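You operate a simulated robot arm through the tools that you are given. There is no shell and no other tool. Be economical: measure what you need, move in short steps, check, and stop when the job is done.

You are at the controls of a simulated robot arm. One attempt, no reset.

## Task
Clamp the yellow spool, try the no-go ring on its end, then fit the go ring.
Fine: the no-go ring goes back on the black mat.

The check looks at the end state, three seconds after you hand in, the way a careful person would. Anything else that was tipped, shoved, dropped, spilled or broken makes it a failure.

## Robot
A 6-joint arm with a two-finger parallel gripper, fixed in place. Base frame: the origin is at the foot of the arm, x ahead of it, y to its left, z up; the work surface is at about z = 0. Readings come in mm, rad, newtons and seconds.
With the tool pointing down near the work surface it reaches from about 140 to 580 mm from the base axis. Its first joint turns from -1.152 to 1.152 rad. Payload 2.1 kg.
Tool frame: the origin (TCP) lies between the finger pads and is the grasp point; the fingertips stand 30 mm ahead of it; z points along the fingers, y is the line along which they close. Largest opening 94 mm; finger width 28, thickness 10; the body of the gripper, 50 by 96 mm, starts 55 mm behind the TCP.
Orientation is that of the tool frame in the base frame, as a unit quaternion [x, y, z, w]. With the fingers straight down and closing along the base's y, the tool's x points along the base's -x, its y along +y and its z along -z.

## Interface
- The arm moves only by the tool send_rows. Its argument "commands" is a list of rows, each a list of 7 numbers: the finger opening in mm, from 0 to 94, then the shift along the base's x, y, z in units of 25 mm (1.0 is 25 mm), then the turn, a rotation vector about the base's x, y, z in units of 8 degrees (1.0 is 8 degrees). In form: [[hand, tx, ty, tz, ax, ay, az], ...]. A call has 1 to 10 rows; each row shifts and turns the commanded pose from where the row before left it. A call with a number of a shift or a turn outside -1 to 1 is refused whole. Rows are played at 5 a second. More than 50 mm and 0.15 rad between two rows, or a gripper value outside its range, and nothing of the call is played. Where a pose cannot be reached the arm comes as near as it can. A force on the tool above 70 N (or 10 N above the force at the start of the call, whichever is more), or a blocked arm, ends the call early, and 0.2 s more pass. The fingers move at their own pace (about 72 mm/s each) and stop on an object; they squeeze with about 26 N. The grip force told is the motor's: it shows also when the fingers shut on nothing. Time passes only in rows, and 0.2 s behind the last, so rows that do not move let the fingers close. It gives the time, the measured TCP pose, the force on the tool (base axes), the opening and the grip force at its end, in the units of the frame above (readings bear some noise), and new pictures: "views" is both (left out), scene, wrist or none.
- Cameras (640 x 400 px; columns grow to the right, rows downward): "scene" is fixed at [68.2, -381.3, 491]; the picture's right is [0.66, -0.75, 0.00], its down [-0.38, -0.34, -0.86] and it looks along [0.64, 0.57, -0.51] (base axes); focal length 214 px, centre (320, 200). "wrist" rides on the gripper at [-37, 0, -58] in the tool frame; the picture's right is [0.00, -1.00, 0.00], its down [0.97, 0.00, -0.24] and it looks along [0.24, 0.00, 0.97] (tool axes); focal length 218 px, centre (320, 200). There is no depth. A picture from a camera that has moved, and an enlarged one, comes with that camera's place and axes in the base frame and with its lens.
- inspect(camera, box): a new picture of the part [left, top, right, bottom] of that camera's present view, enlarged. The clock stands still meanwhile.
- sign_off(): hands the job in; it is judged then, once.

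Go step by step. Nothing tells you positions but the pictures and the camera data: compare them with the known pose of the tool, close in by small moves and look again before you grip or let go. The budget is 120 turns and 150 pictures, counting those below and the enlarged ones. Unless the task says otherwise, let go and move clear before handing in, and close with one line.

The tools are called after "Call:" as a command line: name --pt "numbers of a row" for each row, then --argument value for the rest, lists and objects as JSON in quotes. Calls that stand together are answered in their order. send_rows: Moves the arm, as the interface text tells. Its arguments: {"type":"object","properties":{"commands":{"type":"array","items":{"type":"array","items":{"type":"number"}}},"views":{"type":"string","enum":["both","scene","wrist","none"]}},"required":["commands"]} The other tools are called the same way: inspect (camera, box) takes an enlarged picture of a part of a camera's view; sign_off () hands the job in.

At the start:

```text
clock: 0.0
position: [367.8, -71.6, 364.6]
tool_rot: [-0.001, 1.0, 0.002, 0.001]
ft_force: [-0.6, 0.0, 0.3]
opening: 93.9
grasp_force: 0.1
```

scene: 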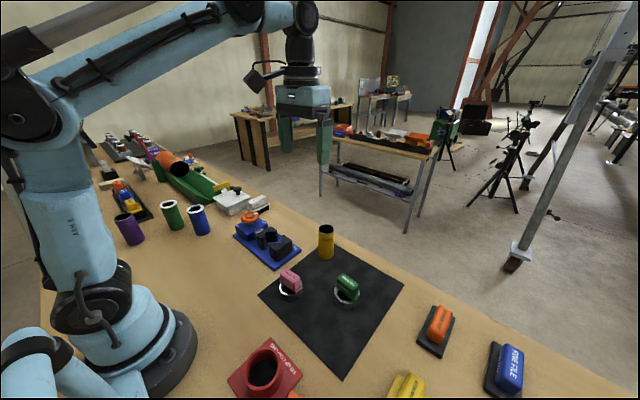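
wrist: 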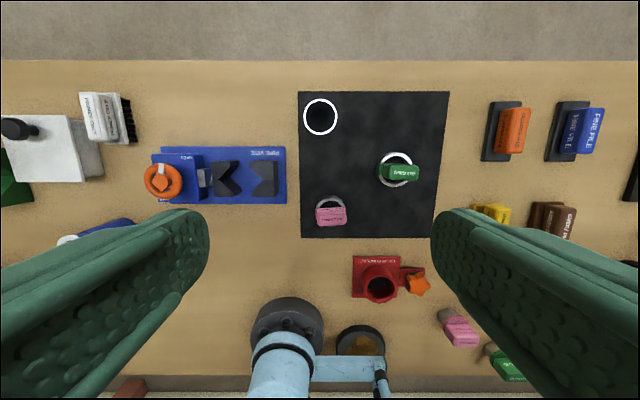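

I see a black mat with a yellow spool standing on it and two ring gauges, one with a pink handle and one with a green handle, plus a blue vise and a red clamp/socket. I'll look closer before moving.

Call:
inspect --camera "wrist" --box '[290, 80, 450, 180]'

Call:
inspect --camera "wrist" --box '[290, 160, 450, 310]'

Call:
inspect --camera "wrist" --box '[130, 130, 300, 220]'

Call:
inspect --camera "scene" --box '[220, 190, 420, 315]'

Call:
inspect --camera "scene" --box '[210, 320, 338, 400]'

```text
4.00 times, centred on (370, 130) of wrist
camera zoom: at [405.1, -68.1, 422.5], right [0.0, -1.0, 0.0], down [-0.97, 0.0, 0.24], along [-0.24, 0.0, -0.97], focal length 873 px, centre (120, 480)
```

zoom: 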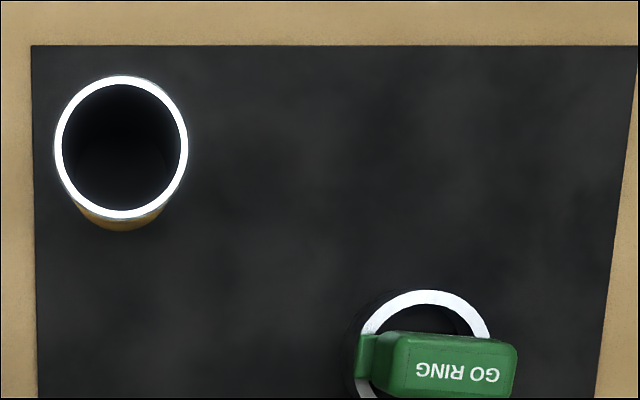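

```text
2.67 times, centred on (370, 235) of wrist
camera zoom: at [405.1, -68.1, 422.5], right [0.0, -1.0, 0.0], down [-0.97, 0.0, 0.24], along [-0.24, 0.0, -0.97], focal length 582 px, centre (187, 107)
```

zoom: 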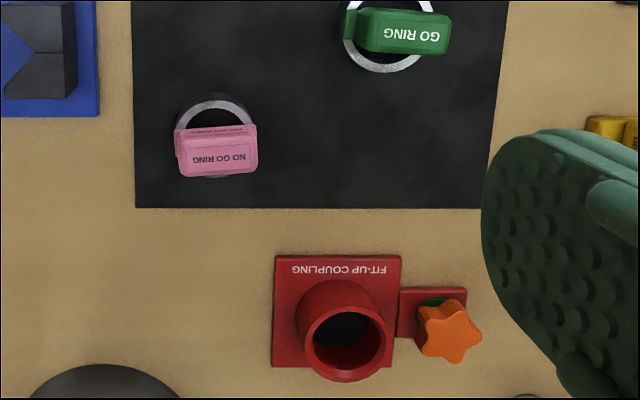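

```text
3.76 times, centred on (215, 175) of wrist
camera zoom: at [405.1, -68.1, 422.5], right [0.0, -1.0, 0.0], down [-0.97, 0.0, 0.24], along [-0.24, 0.0, -0.97], focal length 822 px, centre (715, 294)
```

zoom: 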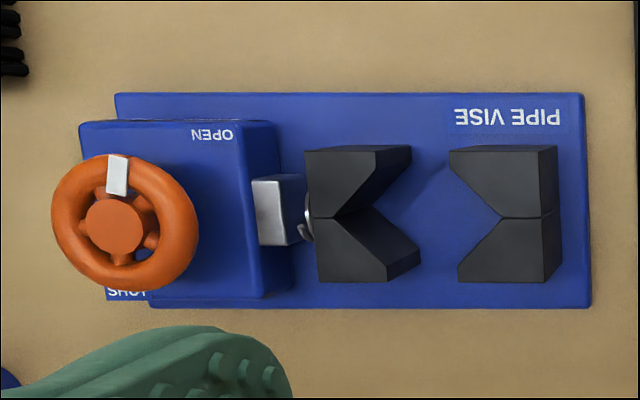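

```text
3.20 times, centred on (320, 252) of scene
camera zoom: at [68.2, -381.3, 491.0], right [0.66, -0.75, 0.0], down [-0.38, -0.34, -0.86], along [0.64, 0.57, -0.51], focal length 686 px, centre (320, 32)
```

zoom: 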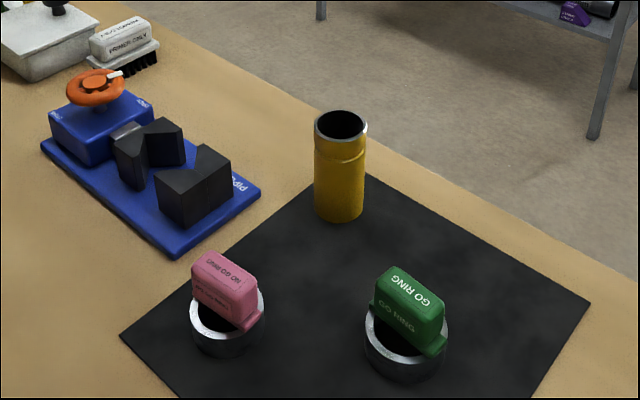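

```text
5.00 times, centred on (274, 360) of scene
camera zoom: at [68.2, -381.3, 491.0], right [0.66, -0.75, 0.0], down [-0.38, -0.34, -0.86], along [0.64, 0.57, -0.51], focal length 1072 px, centre (550, -600)
```

zoom: 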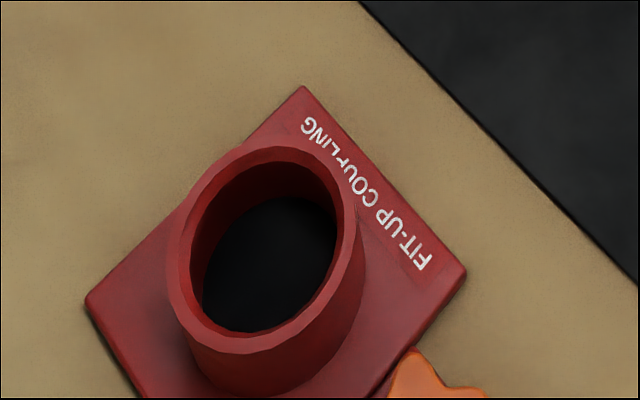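

The vise is a pipe vise with V-jaws and an OPEN/SHUT handwheel. The spool stands at about (445, -68) and is about 100 mm tall. I'll bring the wrist camera over the vise for a closer look.

Call:
send_rows --pt "94 -0.1 0.95 -0.85 0 0 0" --pt "94 -0.1 0.95 -0.85 0 0 0" --pt "94 -0.1 0.95 -0.85 0 0 0" --pt "94 -0.1 0.95 -0.85 0 0 0" --pt "94 -0.1 0.95 -0.85 0 0 0" --pt "94 -0.1 0.95 -0.85 0 0 0" --pt "94 -0.1 0.95 -0.85 0 0 0"

```text
clock: 1.6
position: [349.6, 97.8, 217.0]
tool_rot: [0.0, 1.0, 0.001, 0.001]
ft_force: [-0.4, -0.4, 0.9]
opening: 94.2
grasp_force: 0.0
camera wrist: at [386.7, 99.2, 272.7], right [0.0, -1.0, 0.0], down [-0.97, 0.0, 0.24], along [-0.24, 0.0, -0.97], focal length 218 px, centre (320, 200)
```

scene: 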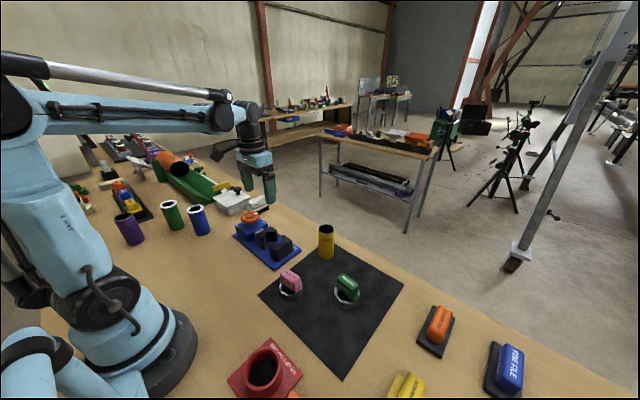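
wrist: 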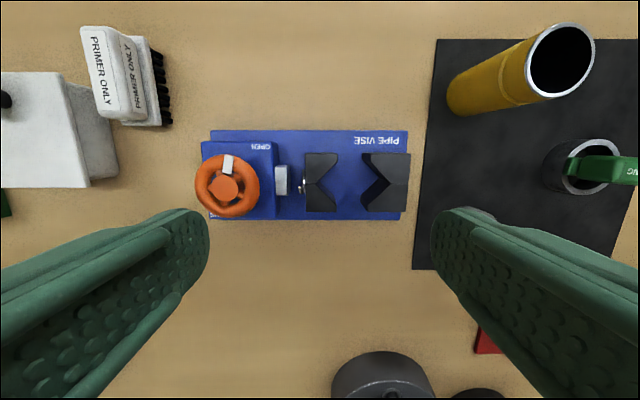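

Call:
inspect --camera "wrist" --box '[190, 120, 420, 230]'

Call:
inspect --camera "scene" --box '[220, 195, 310, 275]'

Call:
inspect --camera "wrist" --box '[430, 10, 640, 280]'

```text
2.78 times, centred on (305, 175) of wrist
camera zoom: at [386.7, 99.2, 272.7], right [0.0, -1.0, 0.0], down [-0.97, 0.0, 0.24], along [-0.24, 0.0, -0.97], focal length 607 px, centre (362, 270)
```

zoom: 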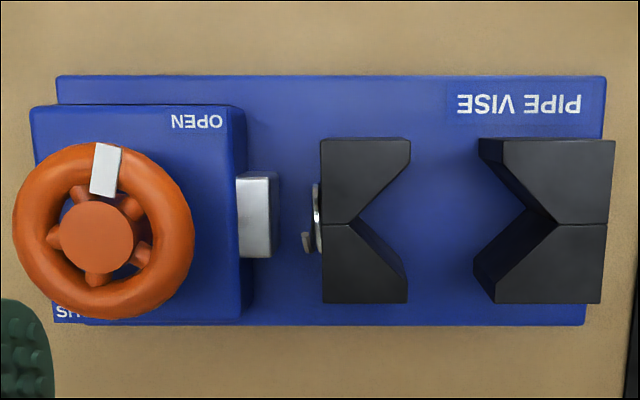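

```text
5.00 times, centred on (265, 235) of scene
camera zoom: at [68.2, -381.3, 491.0], right [0.66, -0.75, 0.0], down [-0.38, -0.34, -0.86], along [0.64, 0.57, -0.51], focal length 1072 px, centre (595, 25)
```

zoom: 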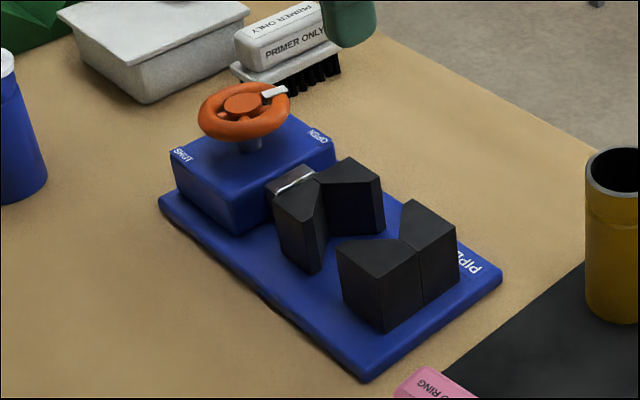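

```text
1.48 times, centred on (535, 145) of wrist
camera zoom: at [386.7, 99.2, 272.7], right [0.0, -1.0, 0.0], down [-0.97, 0.0, 0.24], along [-0.24, 0.0, -0.97], focal length 323 px, centre (2, 282)
```

zoom: 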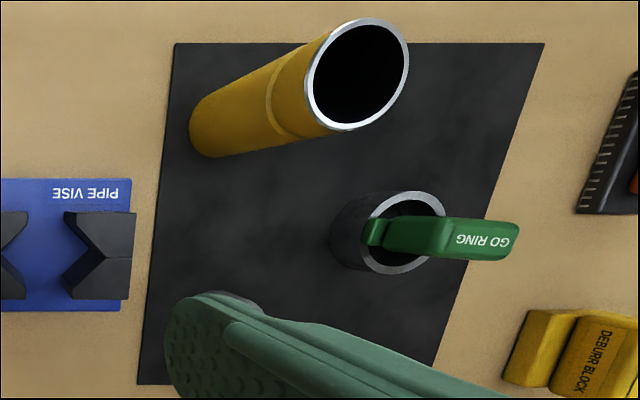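

The vise jaws' tops are at about z = 57 and the V centre is near (351, 60); the right jaw looks fixed. Next I hover over the spool to refine its position.

Call:
send_rows --pt "94 0.54 -0.95 -0.3 0 0 0" --pt "94 0.54 -0.95 -0.3 0 0 0" --pt "94 0.54 -0.95 -0.3 0 0 0" --pt "94 0.54 -0.95 -0.3 0 0 0" --pt "94 0.54 -0.95 -0.3 0 0 0" --pt "94 0.54 -0.95 -0.3 0 0 0" --pt "94 0.54 -0.95 -0.3 0 0 0"

```text
clock: 3.2
position: [446.7, -69.3, 164.0]
tool_rot: [0.0, 1.0, 0.001, 0.001]
ft_force: [0.8, -0.4, -0.4]
opening: 93.8
grasp_force: 0.1
camera wrist: at [483.3, -66.7, 220.7], right [0.0, -1.0, 0.0], down [-0.97, 0.0, 0.24], along [-0.24, 0.0, -0.97], focal length 218 px, centre (320, 200)
```

scene: 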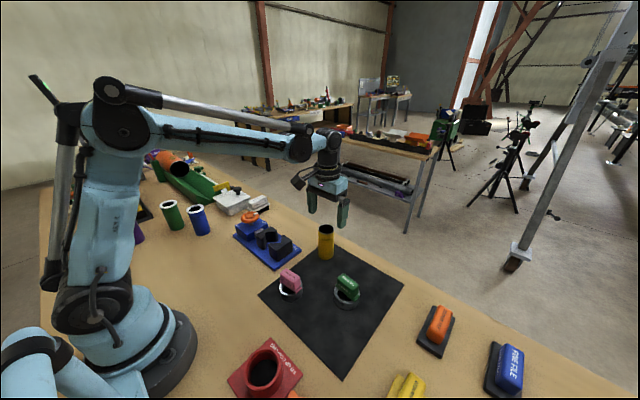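
wrist: 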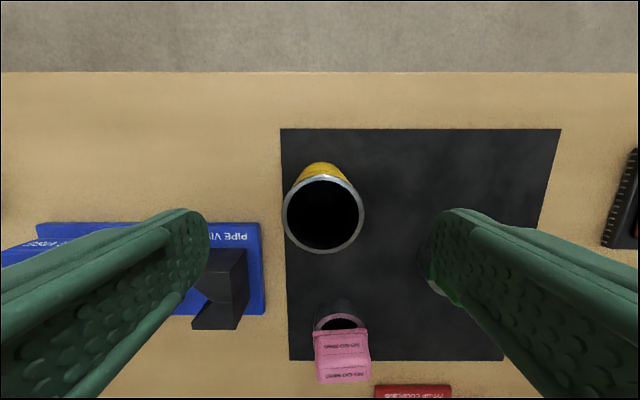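

The spool axis triangulates to (445, -68.5) with its top at z ≈ 99 and a diameter of about 47. I'll descend straight to z ≈ 80.

Call:
send_rows --pt "94 -0.07 0.03 -0.84 0 0 0" --pt "94 0 0 -0.84 0 0 0" --pt "94 0 0 -0.84 0 0 0" --pt "94 0 0 -0.84 0 0 0" --pt "94 0 0 0 0 0 0"

```text
clock: 4.4
position: [443.9, -68.8, 79.8]
tool_rot: [0.0, 1.0, 0.001, 0.001]
ft_force: [0.1, -0.2, 0.3]
opening: 93.9
grasp_force: 0.2
camera wrist: at [480.5, -67.2, 136.8], right [0.0, -1.0, 0.0], down [-0.97, 0.0, 0.24], along [-0.24, 0.0, -0.97], focal length 218 px, centre (320, 200)
```

scene: 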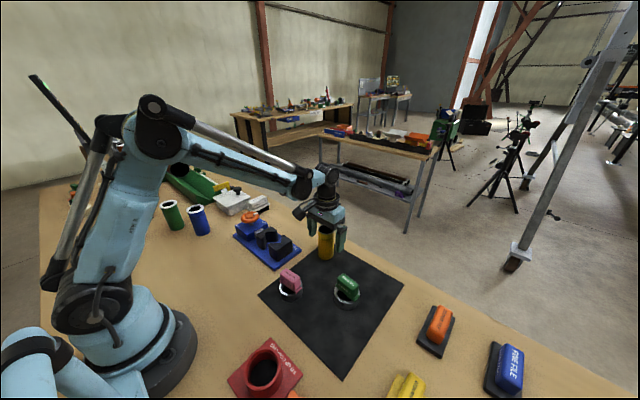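
wrist: 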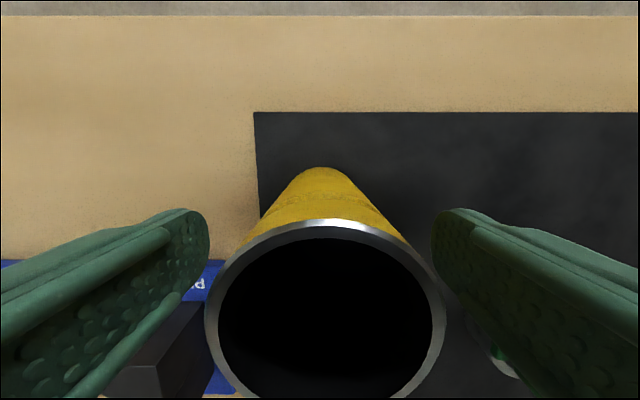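

The fingers straddle the spool with room on both sides. I close on it now.

Call:
send_rows --pt "40 0 0 0 0 0 0" --pt "40 0 0 0 0 0 0" --pt "40 0 0 0 0 0 0" --views "wrist"

```text
clock: 5.2
position: [442.4, -68.8, 80.1]
tool_rot: [-0.001, 1.0, 0.0, 0.001]
ft_force: [0.0, -0.4, 0.8]
opening: 47.6
grasp_force: 26.1
camera wrist: at [480.5, -67.2, 137.1], right [0.0, -1.0, 0.0], down [-0.97, 0.0, 0.24], along [-0.24, 0.0, -0.97], focal length 218 px, centre (320, 200)
```

wrist: 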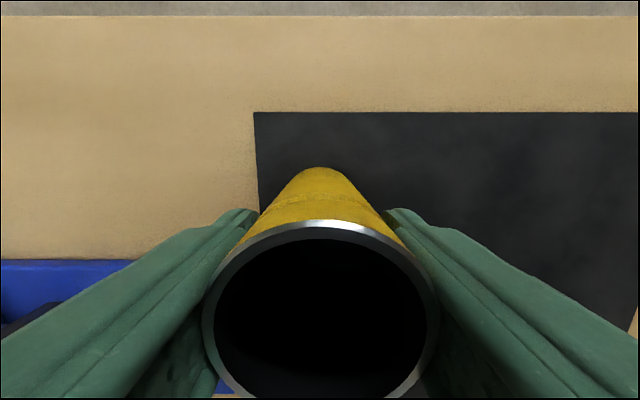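

Gripped at 47.6 mm. Lifting clear and carrying the spool toward the vise, then looking.

Call:
send_rows --pt "40 0 0 0.9 0 0 0" --pt "40 0 0 0.9 0 0 0" --pt "40 0 0 0.9 0 0 0" --pt "40 -0.62 0.84 0.9 0 0 0" --pt "40 -0.62 0.84 0 0 0 0" --pt "40 -0.62 0.84 0 0 0 0" --pt "40 -0.62 0.84 0 0 0 0" --pt "40 -0.62 0.84 0 0 0 0" --pt "40 -0.62 0.84 0 0 0 0" --pt "40 0 0 0 0 0 0"

Call:
inspect --camera "scene" --box '[210, 150, 350, 270]'

```text
clock: 7.4
position: [350.0, 58.7, 172.3]
tool_rot: [0.0, 1.0, 0.0, 0.001]
ft_force: [-0.1, -0.3, -3.0]
opening: 47.6
grasp_force: 25.9
camera wrist: at [386.7, 60.6, 228.7], right [0.0, -1.0, 0.0], down [-0.97, 0.0, 0.24], along [-0.24, 0.0, -0.97], focal length 218 px, centre (320, 200)
```

scene: 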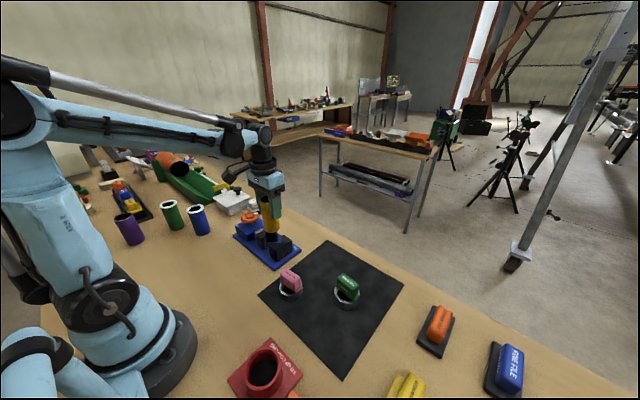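
wrist: 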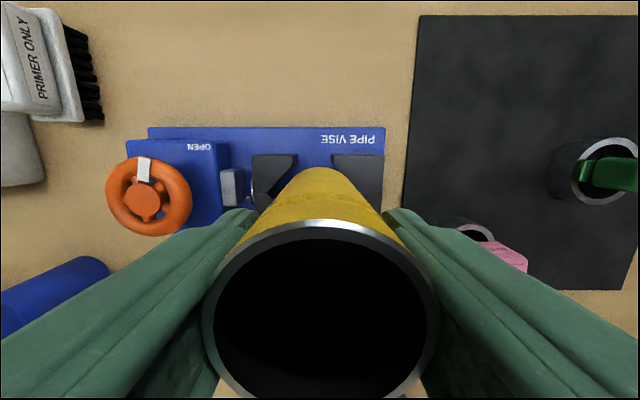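

```text
3.33 times, centred on (280, 210) of scene
camera zoom: at [68.3, -381.3, 491.0], right [0.66, -0.75, 0.0], down [-0.38, -0.34, -0.86], along [0.64, 0.57, -0.51], focal length 715 px, centre (453, 167)
```

zoom: 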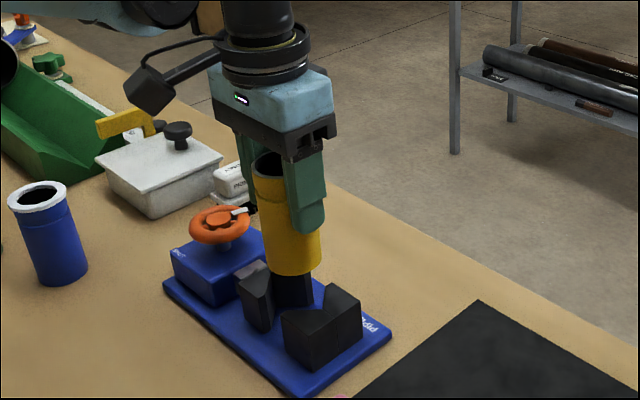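

Call:
inspect --camera "wrist" --box '[220, 120, 400, 230]'

```text
3.56 times, centred on (310, 175) of wrist
camera zoom: at [386.7, 60.6, 228.7], right [0.0, -1.0, 0.0], down [-0.97, 0.0, 0.24], along [-0.24, 0.0, -0.97], focal length 776 px, centre (356, 289)
```

zoom: 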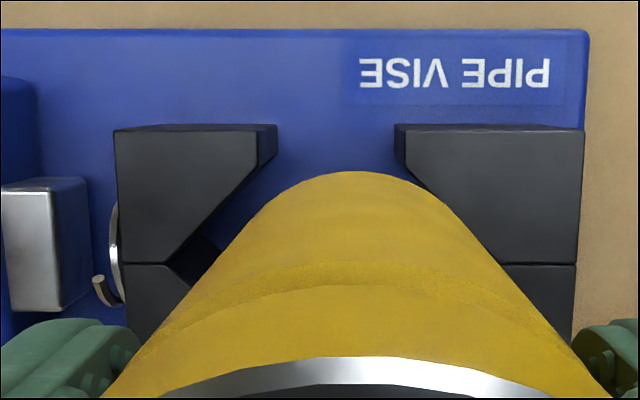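

The V-jaws are centred near y ≈ 66 and x ≈ 350.5 in the camera frame, and the spool hangs at (351, 60.6). I shift 4 mm in y and lower part way between the jaws.

Call:
send_rows --pt "40 0 0.17 0 0 0 0" --pt "40 0 0 -0.7 0 0 0" --pt "40 0 0 -0.7 0 0 0" --pt "40 0 0 -0.5 0 0 0" --pt "40 0 0 0 0 0 0"

Call:
inspect --camera "wrist" --box '[220, 120, 400, 230]'

Call:
inspect --camera "scene" --box '[210, 170, 330, 275]'

```text
clock: 8.6
position: [350.7, 62.5, 124.3]
tool_rot: [0.001, 1.0, 0.001, 0.001]
ft_force: [-0.7, 0.8, -3.1]
opening: 47.4
grasp_force: 25.5
camera wrist: at [387.6, 63.9, 180.6], right [0.0, -1.0, 0.0], down [-0.97, 0.0, 0.24], along [-0.24, 0.0, -0.97], focal length 218 px, centre (320, 200)
```

scene: 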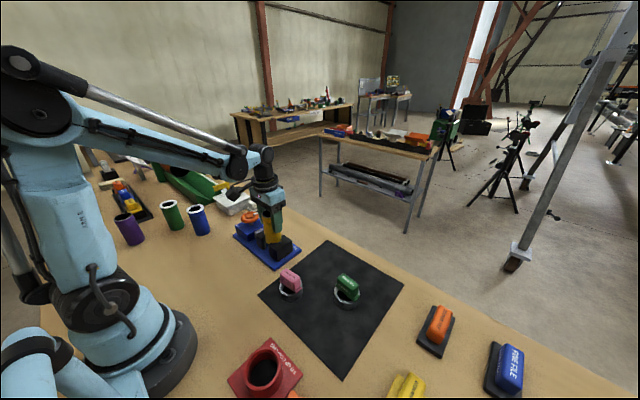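
wrist: 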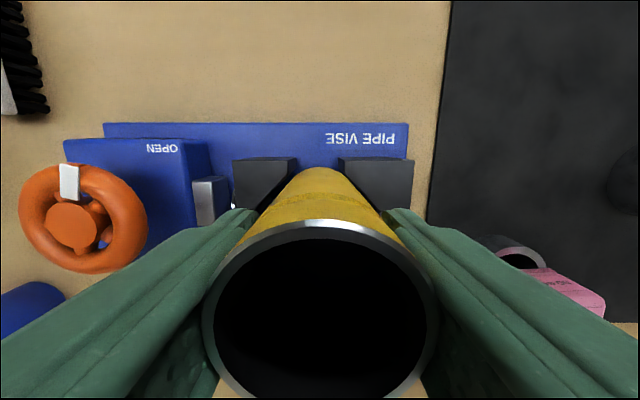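

```text
3.56 times, centred on (310, 175) of wrist
camera zoom: at [387.6, 63.9, 180.6], right [0.0, -1.0, 0.0], down [-0.97, 0.0, 0.24], along [-0.24, 0.0, -0.97], focal length 776 px, centre (356, 289)
```

zoom: 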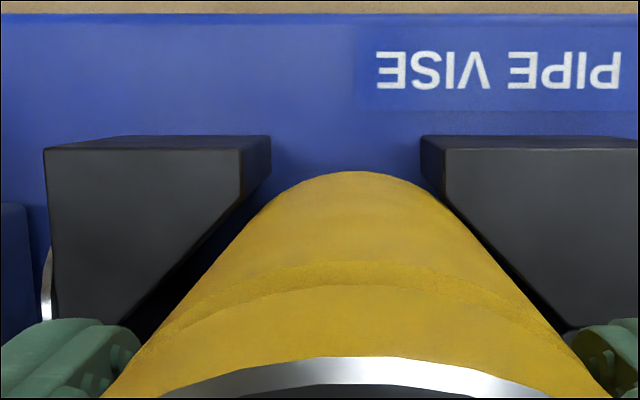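

```text
3.81 times, centred on (270, 222) of scene
camera zoom: at [68.2, -381.3, 491.0], right [0.66, -0.75, 0.0], down [-0.38, -0.34, -0.86], along [0.64, 0.57, -0.51], focal length 817 px, centre (510, 114)
```

zoom: 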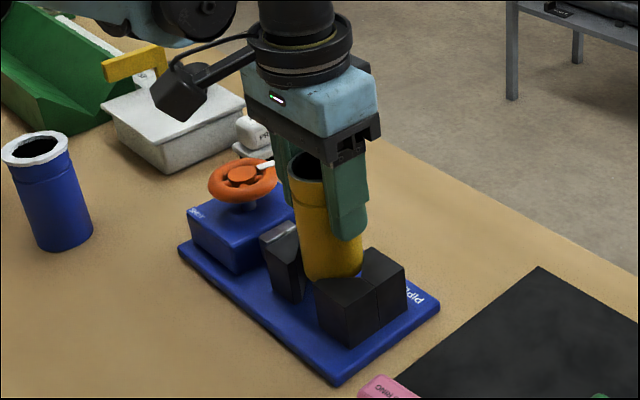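

The spool lines up between the jaws, about 2 mm toward the fixed jaw, which is intended. I continue down in small steps.

Call:
send_rows --pt "40 0 0.03 -0.4 0 0 0" --pt "40 0 0 -0.4 0 0 0" --pt "40 0 0 0 0 0 0" --views "wrist"

```text
clock: 9.4
position: [349.1, 62.2, 102.4]
tool_rot: [-0.001, 1.0, 0.0, 0.001]
ft_force: [0.3, -0.2, -3.0]
opening: 47.8
grasp_force: 26.0
camera wrist: at [386.7, 63.7, 160.4], right [0.0, -1.0, 0.0], down [-0.97, 0.0, 0.24], along [-0.24, 0.0, -0.97], focal length 218 px, centre (320, 200)
```

wrist: 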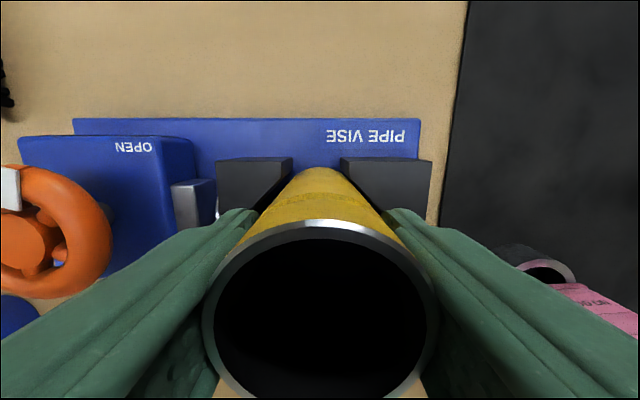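

Call:
send_rows --pt "40 0 0 -0.12 0 0 0" --pt "40 0 0 -0.12 0 0 0" --pt "40 0 0 0 0 0 0" --views "none"

```text
clock: 10.2
position: [349.3, 60.3, 99.2]
tool_rot: [-0.001, 1.0, 0.0, 0.001]
ft_force: [0.1, 0.0, -3.0]
opening: 47.4
grasp_force: 25.6
```

Call:
send_rows --pt "40 0 0 -0.1 0 0 0" --pt "40 0 0 0 0 0 0" --views "none"

Call:
send_rows --pt "40 0 0 -0.08 0 0 0" --pt "40 0 0 0 0 0 0" --views "none"

```text
clock: 10.8
position: [350.8, 60.4, 94.6]
tool_rot: [0.0, 1.0, 0.0, 0.001]
ft_force: [0.3, -0.1, -3.3]
opening: 47.6
grasp_force: 26.4
```

```text
clock: 11.4
position: [349.1, 60.9, 93.5]
tool_rot: [-0.001, 1.0, 0.001, 0.001]
ft_force: [0.0, 0.2, -2.3]
opening: 47.2
grasp_force: 25.6
```

No contact yet; two more small steps.

Call:
send_rows --pt "40 0 0 -0.06 0 0 0" --pt "40 0 0 0 0 0 0" --views "wrist"

Call:
inspect --camera "scene" --box '[220, 190, 310, 275]'

```text
clock: 12.0
position: [351.1, 61.0, 91.7]
tool_rot: [-0.001, 1.0, 0.0, 0.0]
ft_force: [-0.1, -0.2, -3.6]
opening: 47.2
grasp_force: 26.0
camera wrist: at [387.2, 63.5, 148.7], right [0.0, -1.0, 0.0], down [-0.97, 0.0, 0.24], along [-0.24, 0.0, -0.97], focal length 218 px, centre (320, 200)
```

wrist: 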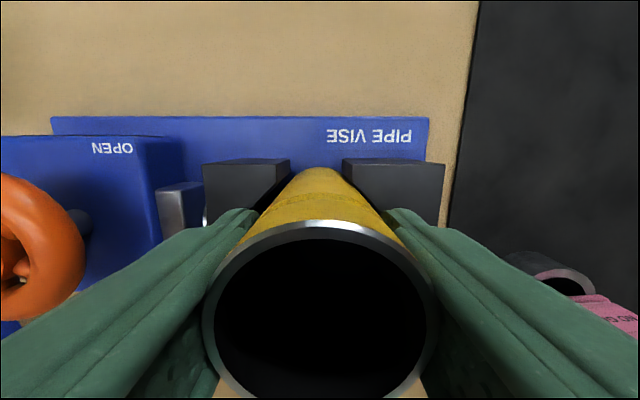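

```text
4.71 times, centred on (265, 232) of scene
camera zoom: at [68.3, -381.3, 491.0], right [0.66, -0.75, 0.0], down [-0.38, -0.34, -0.86], along [0.64, 0.57, -0.51], focal length 1009 px, centre (579, 47)
```

zoom: 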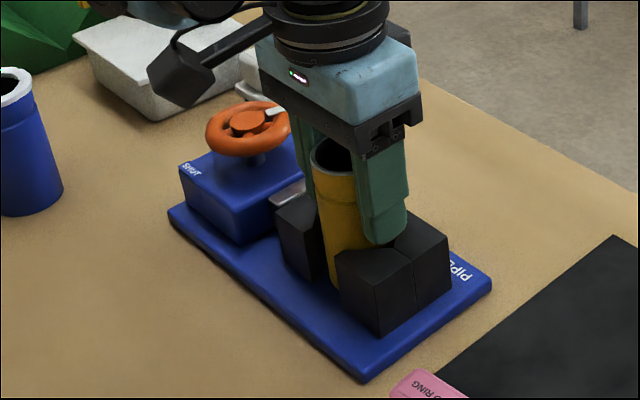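

Call:
send_rows --pt "40 0 0 -0.06 0 0 0" --pt "40 0 0 0 0 0 0" --views "none"

Call:
send_rows --pt "40 0 0 -0.05 0 0 0" --pt "40 0 0 0 0 0 0" --views "wrist"

```text
clock: 12.6
position: [349.6, 61.2, 90.5]
tool_rot: [0.0, 1.0, 0.001, 0.0]
ft_force: [0.5, 0.3, -2.8]
opening: 47.4
grasp_force: 25.3
```

```text
clock: 13.2
position: [351.5, 61.1, 89.6]
tool_rot: [-0.001, 1.0, 0.0, 0.001]
ft_force: [0.7, 0.6, 15.2]
opening: 47.6
grasp_force: 26.2
camera wrist: at [387.4, 63.7, 146.0], right [0.0, -1.0, 0.0], down [-0.97, 0.0, 0.24], along [-0.24, 0.0, -0.97], focal length 218 px, centre (320, 200)
```

wrist: 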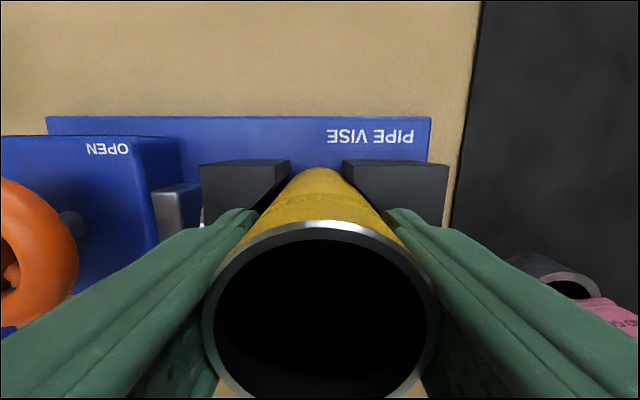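

Contact with the base plate at TCP z ≈ 89.6. I release gently and rise.

Call:
send_rows --pt "70 0 0 0 0 0 0" --pt "70 0 0 0 0 0 0" --pt "70 0 0 0.6 0 0 0" --pt "70 0 0 0.8 0 0 0" --pt "94 0 0 1 0 0 0" --pt "94 0 0 1 0 0 0" --pt "94 0 0.5 1 0 0 0" --pt "94 0 0.8 1 0 0 0" --pt "94 0 0.8 0 0 0 0"

Call:
inspect --camera "scene" --box '[220, 190, 310, 275]'

Call:
inspect --camera "wrist" --box '[190, 100, 430, 260]'

```text
clock: 15.2
position: [351.1, 114.1, 225.1]
tool_rot: [0.0, 1.0, 0.001, 0.002]
ft_force: [0.8, 0.2, 0.2]
opening: 94.1
grasp_force: 0.0
camera wrist: at [388.2, 115.7, 281.5], right [0.0, -1.0, 0.0], down [-0.97, 0.0, 0.24], along [-0.24, 0.0, -0.97], focal length 218 px, centre (320, 200)
```

scene: 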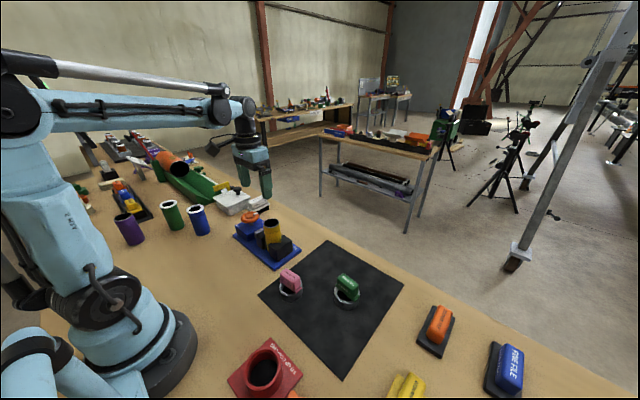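
wrist: 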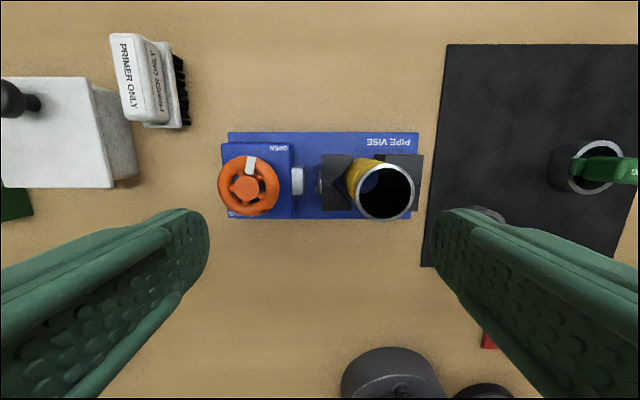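

```text
4.71 times, centred on (265, 232) of scene
camera zoom: at [68.2, -381.4, 491.0], right [0.66, -0.75, 0.0], down [-0.38, -0.34, -0.86], along [0.64, 0.57, -0.51], focal length 1009 px, centre (579, 47)
```

zoom: 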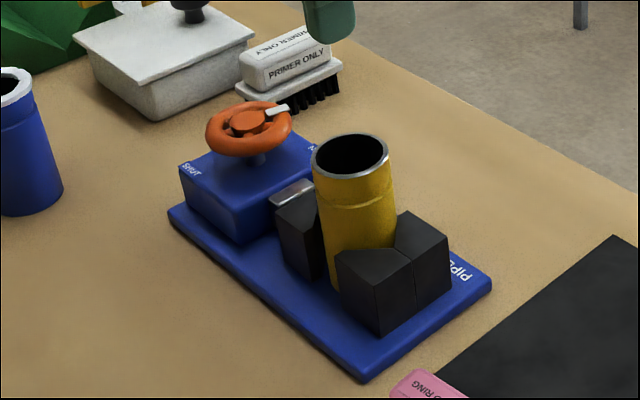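

```text
2.50 times, centred on (310, 180) of wrist
camera zoom: at [388.2, 115.7, 281.5], right [0.0, -1.0, 0.0], down [-0.97, 0.0, 0.24], along [-0.24, 0.0, -0.97], focal length 546 px, centre (345, 250)
```

zoom: 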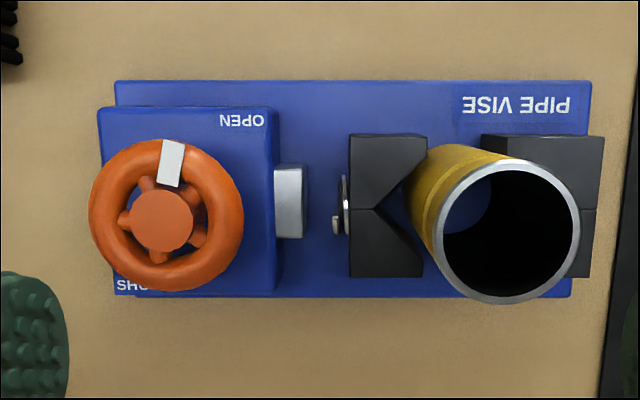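

The spool stands upright in the jaws. The wheel centre is near (351, 184) with its top at about z = 81. I move above the wheel and check alignment.

Call:
send_rows --pt "94 0 0.9 -0.5 0 0 0" --pt "94 0 0.9 -0.9 0 0 0" --pt "94 0 0.94 -0.9 0 0 0" --pt "94 0 0 -0.9 0 0 0" --pt "94 0 0 0 0 0 0"

Call:
inspect --camera "scene" --box '[210, 170, 310, 275]'

```text
clock: 16.4
position: [351.1, 180.2, 141.5]
tool_rot: [0.0, 1.0, 0.001, 0.001]
ft_force: [-0.1, 0.2, -0.9]
opening: 93.9
grasp_force: 0.0
camera wrist: at [387.8, 182.9, 199.2], right [0.0, -1.0, 0.0], down [-0.97, 0.0, 0.24], along [-0.24, 0.0, -0.97], focal length 218 px, centre (320, 200)
```

scene: 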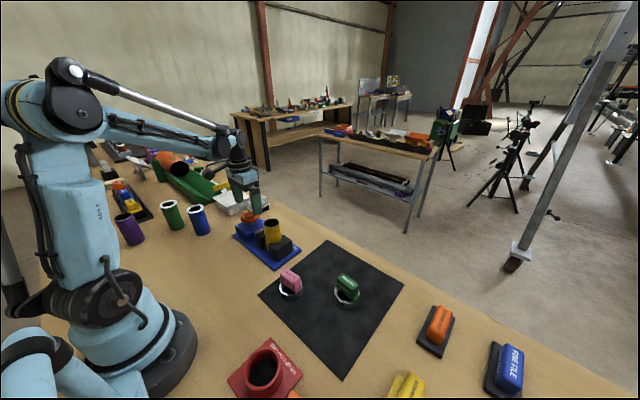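
wrist: 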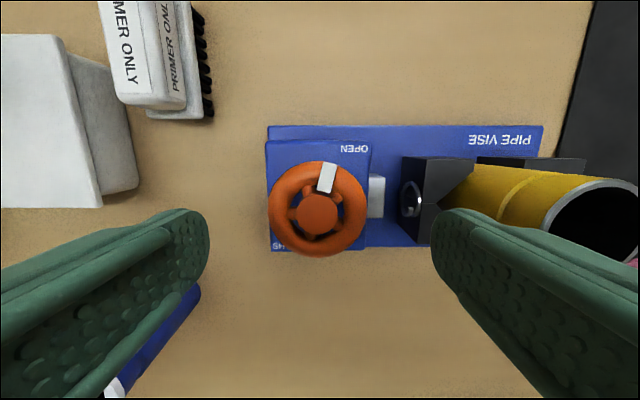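

```text
3.81 times, centred on (260, 222) of scene
camera zoom: at [68.2, -381.3, 491.0], right [0.66, -0.75, 0.0], down [-0.38, -0.34, -0.86], along [0.64, 0.57, -0.51], focal length 817 px, centre (549, 114)
```

zoom: 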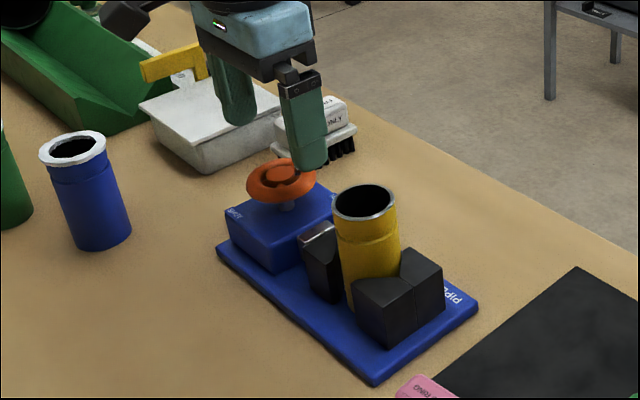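

Well centred on the wheel. I lower to z ≈ 93 so the fingertips straddle the rim, clear of the block.

Call:
send_rows --pt "94 0 0.04 -0.8 0 0 0" --pt "94 0 0 -0.7 0 0 0" --pt "94 0 0 -0.43 0 0 0" --pt "94 0 0 0 0 0 0"

Call:
inspect --camera "scene" --box '[210, 170, 310, 275]'

```text
clock: 17.4
position: [351.7, 181.9, 95.6]
tool_rot: [0.0, 1.0, 0.001, 0.001]
ft_force: [0.9, -0.3, 0.2]
opening: 93.8
grasp_force: 0.1
camera wrist: at [388.0, 183.9, 152.0], right [0.0, -1.0, 0.0], down [-0.97, 0.0, 0.24], along [-0.24, 0.0, -0.97], focal length 218 px, centre (320, 200)
```

scene: 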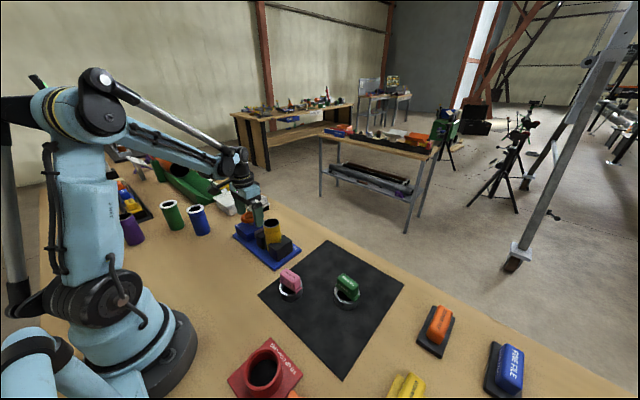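
wrist: 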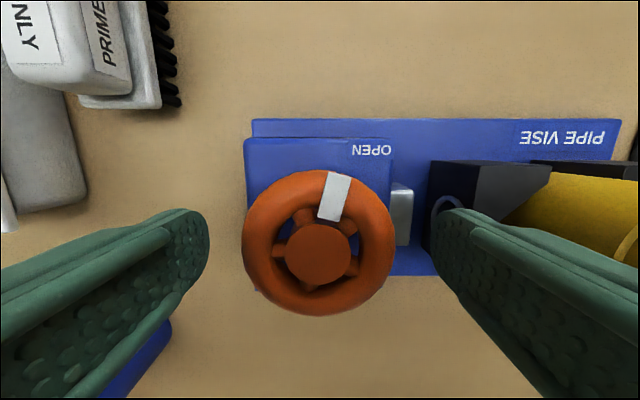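

```text
3.81 times, centred on (260, 222) of scene
camera zoom: at [68.2, -381.3, 491.0], right [0.66, -0.75, 0.0], down [-0.38, -0.34, -0.86], along [0.64, 0.57, -0.51], focal length 817 px, centre (549, 114)
```

zoom: 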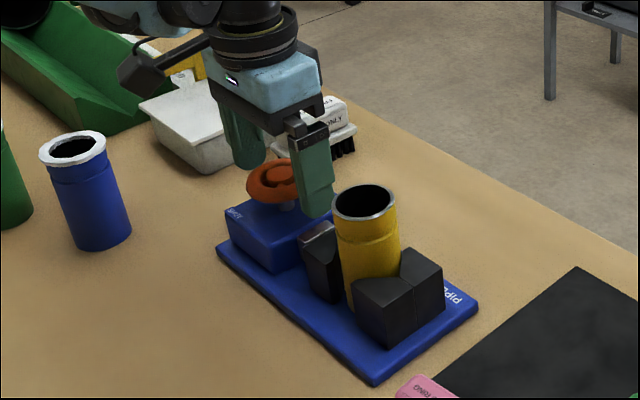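

Call:
send_rows --pt "94 0 0 -0.1 0 0 0" --pt "40 0 0 0 0 0 0" --pt "40 0 0 0 0 0 0" --pt "40 0 0 0 0 0 0" --views "wrist"

```text
clock: 18.4
position: [350.4, 182.7, 92.4]
tool_rot: [-0.001, 1.0, 0.0, 0.001]
ft_force: [-0.4, -2.5, -3.8]
opening: 57.8
grasp_force: 45.2
camera wrist: at [388.0, 184.6, 149.7], right [0.0, -1.0, 0.0], down [-0.97, 0.0, 0.24], along [-0.24, 0.0, -0.97], focal length 218 px, centre (320, 200)
```

wrist: 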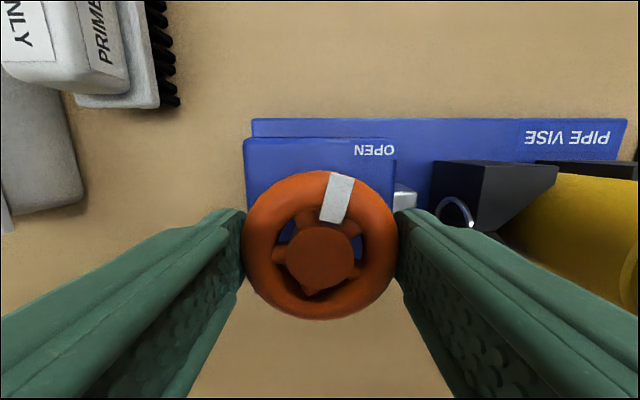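

Gripping the rim at 57.8 mm. I try a small clockwise turn and watch the wheel and jaw.

Call:
send_rows --pt "40 0 0 0 0 0 -0.8" --pt "40 0 0 0 0 0 -0.8" --pt "40 0 0 0 0 0 -0.8" --pt "40 0 0 0 0 0 0"

Call:
inspect --camera "scene" --box '[210, 170, 310, 275]'

```text
clock: 19.4
position: [350.1, 181.9, 93.3]
tool_rot: [0.168, 0.986, 0.0, 0.002]
ft_force: [9.6, -11.2, -14.3]
opening: 57.9
grasp_force: 44.9
camera wrist: at [385.6, 172.1, 149.8], right [-0.33, -0.94, 0.0], down [-0.92, 0.32, 0.24], along [-0.22, 0.08, -0.97], focal length 218 px, centre (320, 200)
```

scene: 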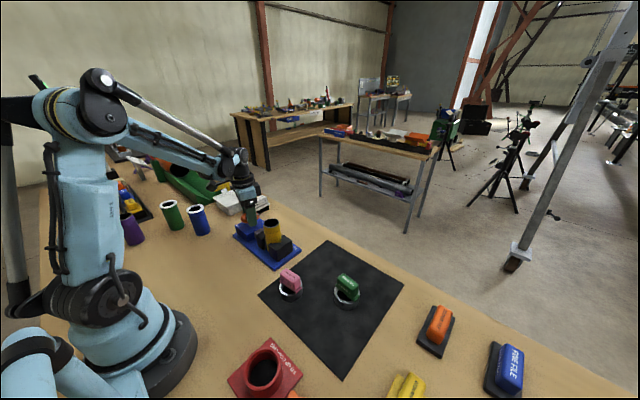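
wrist: 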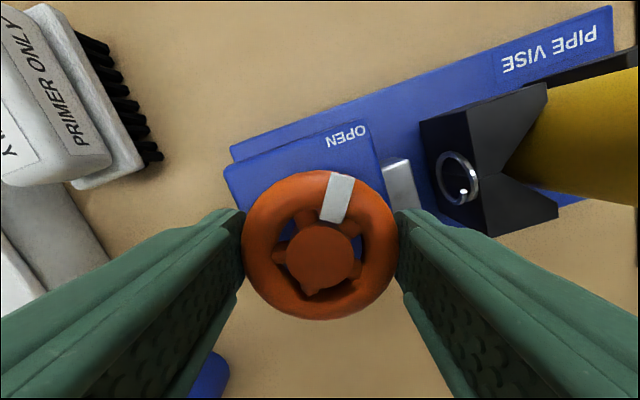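

```text
3.81 times, centred on (260, 222) of scene
camera zoom: at [68.3, -381.3, 491.0], right [0.66, -0.75, 0.0], down [-0.38, -0.34, -0.86], along [0.64, 0.57, -0.51], focal length 817 px, centre (549, 114)
```

zoom: 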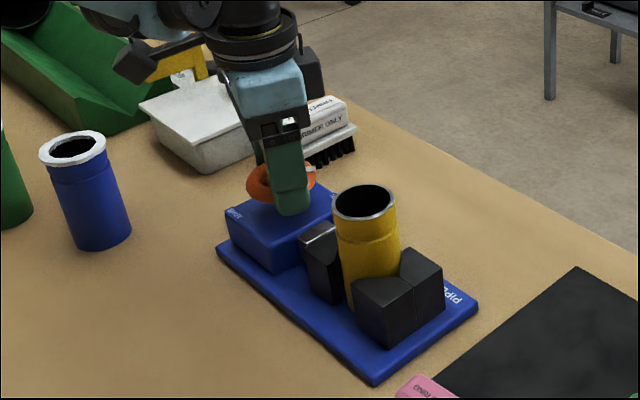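

The wheel turns with the hand and the vise stays put. I continue clockwise.

Call:
send_rows --pt "40 0 0 0 0 0 -0.9" --pt "40 0 0 0 0 0 -0.9" --pt "40 0 0 0 0 0 -0.9" --pt "40 0 0 0 0 0 -0.9" --pt "40 0 0 0 0 0 -0.9" --pt "40 0 0 0 0 0 0"

Call:
inspect --camera "scene" --box '[210, 170, 310, 275]'

```text
clock: 20.8
position: [350.2, 182.6, 92.7]
tool_rot: [0.464, 0.886, -0.003, 0.003]
ft_force: [-5.5, -30.5, 13.2]
opening: 57.7
grasp_force: 44.6
camera wrist: at [371.5, 154.2, 149.8], right [-0.82, -0.57, 0.0], down [-0.55, 0.8, 0.23], along [-0.14, 0.19, -0.97], focal length 218 px, centre (320, 200)
```

scene: 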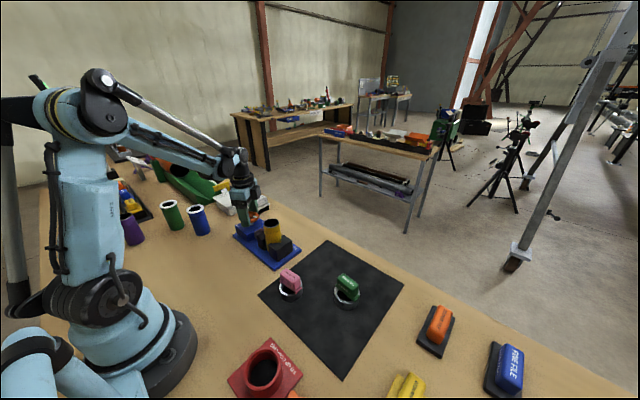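
wrist: 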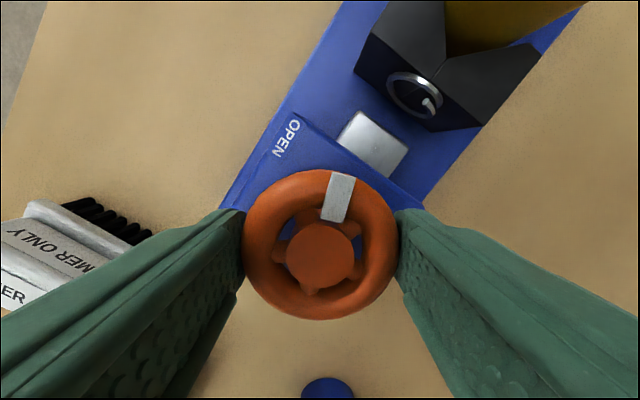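

```text
3.81 times, centred on (260, 222) of scene
camera zoom: at [68.2, -381.4, 491.0], right [0.66, -0.75, 0.0], down [-0.38, -0.34, -0.86], along [0.64, 0.57, -0.51], focal length 817 px, centre (549, 114)
```

zoom: 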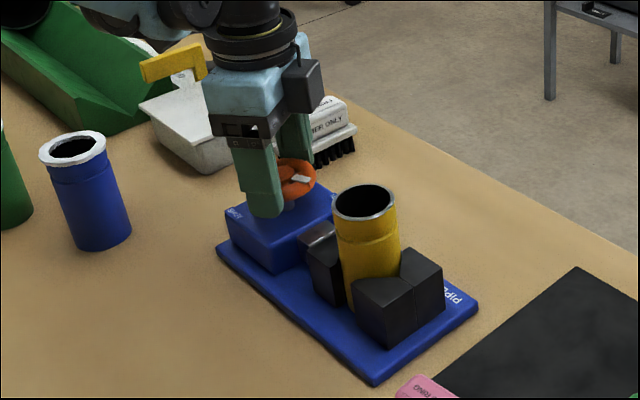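

The jaw is advancing toward the spool. I continue, easing 1 mm in -y to relieve the side force.

Call:
send_rows --pt "40 0 -0.04 0 0 0 -0.9" --pt "40 0 0 0 0 0 -0.9" --pt "40 0 0 0 0 0 -0.9" --pt "40 0 0 0 0 0 0"

Call:
inspect --camera "scene" --box '[210, 170, 310, 275]'

```text
clock: 21.8
position: [349.5, 181.8, 93.3]
tool_rot: [0.622, 0.783, -0.001, 0.002]
ft_force: [-4.6, -17.6, 3.3]
opening: 57.8
grasp_force: 45.4
camera wrist: at [358.5, 148.3, 149.7], right [-0.97, -0.23, 0.0], down [-0.22, 0.95, 0.23], along [-0.05, 0.23, -0.97], focal length 218 px, centre (320, 200)
```

scene: 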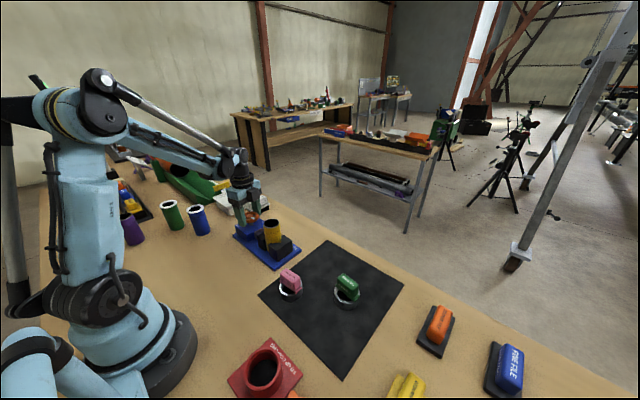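
wrist: 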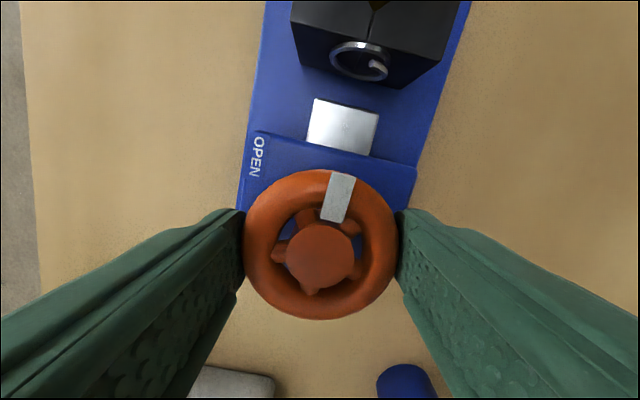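

```text
3.81 times, centred on (260, 222) of scene
camera zoom: at [68.2, -381.3, 491.0], right [0.66, -0.75, 0.0], down [-0.38, -0.34, -0.86], along [0.64, 0.57, -0.51], focal length 817 px, centre (549, 114)
```

zoom: 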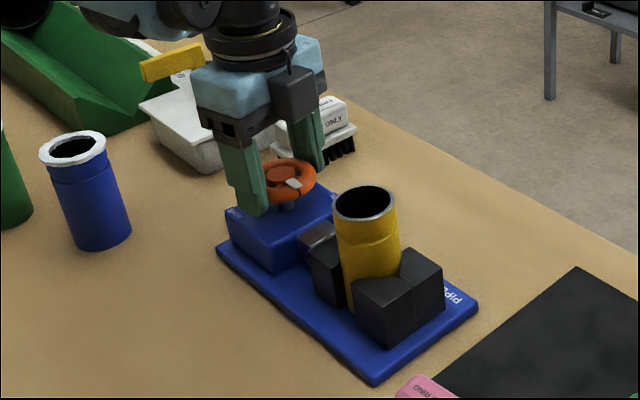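

Call:
send_rows --pt "40 0 -0.02 0 0 0 -0.9" --pt "40 0 0 0 0 0 -0.9" --pt "40 0 0 0 0 0 -0.9" --pt "40 0 0 0 0 0 -0.9" --pt "40 0 0 0 0 0 0"

Call:
inspect --camera "scene" --box '[210, 170, 310, 275]'

```text
clock: 23.0
position: [350.9, 181.1, 93.7]
tool_rot: [0.797, 0.604, -0.001, 0.0]
ft_force: [-9.7, -10.0, -7.6]
opening: 57.8
grasp_force: 45.0
camera wrist: at [339.9, 148.6, 149.7], right [-0.96, 0.27, 0.0], down [0.26, 0.94, 0.24], along [0.06, 0.23, -0.97], focal length 218 px, centre (320, 200)
```

scene: 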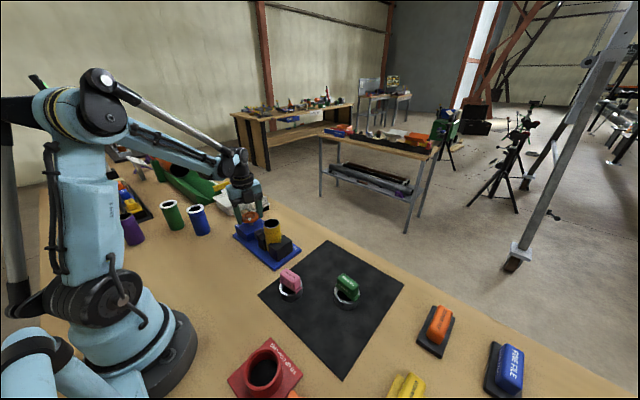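
wrist: 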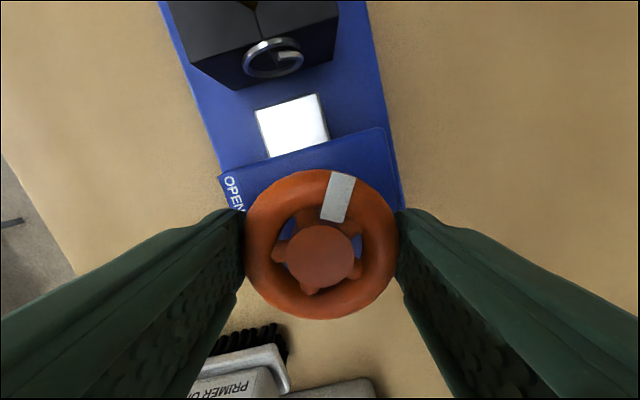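

```text
3.81 times, centred on (260, 222) of scene
camera zoom: at [68.3, -381.3, 491.0], right [0.66, -0.75, 0.0], down [-0.38, -0.34, -0.86], along [0.64, 0.57, -0.51], focal length 817 px, centre (549, 114)
```

zoom: 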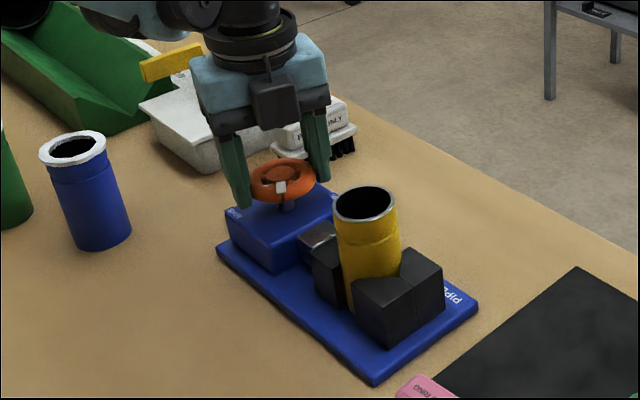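

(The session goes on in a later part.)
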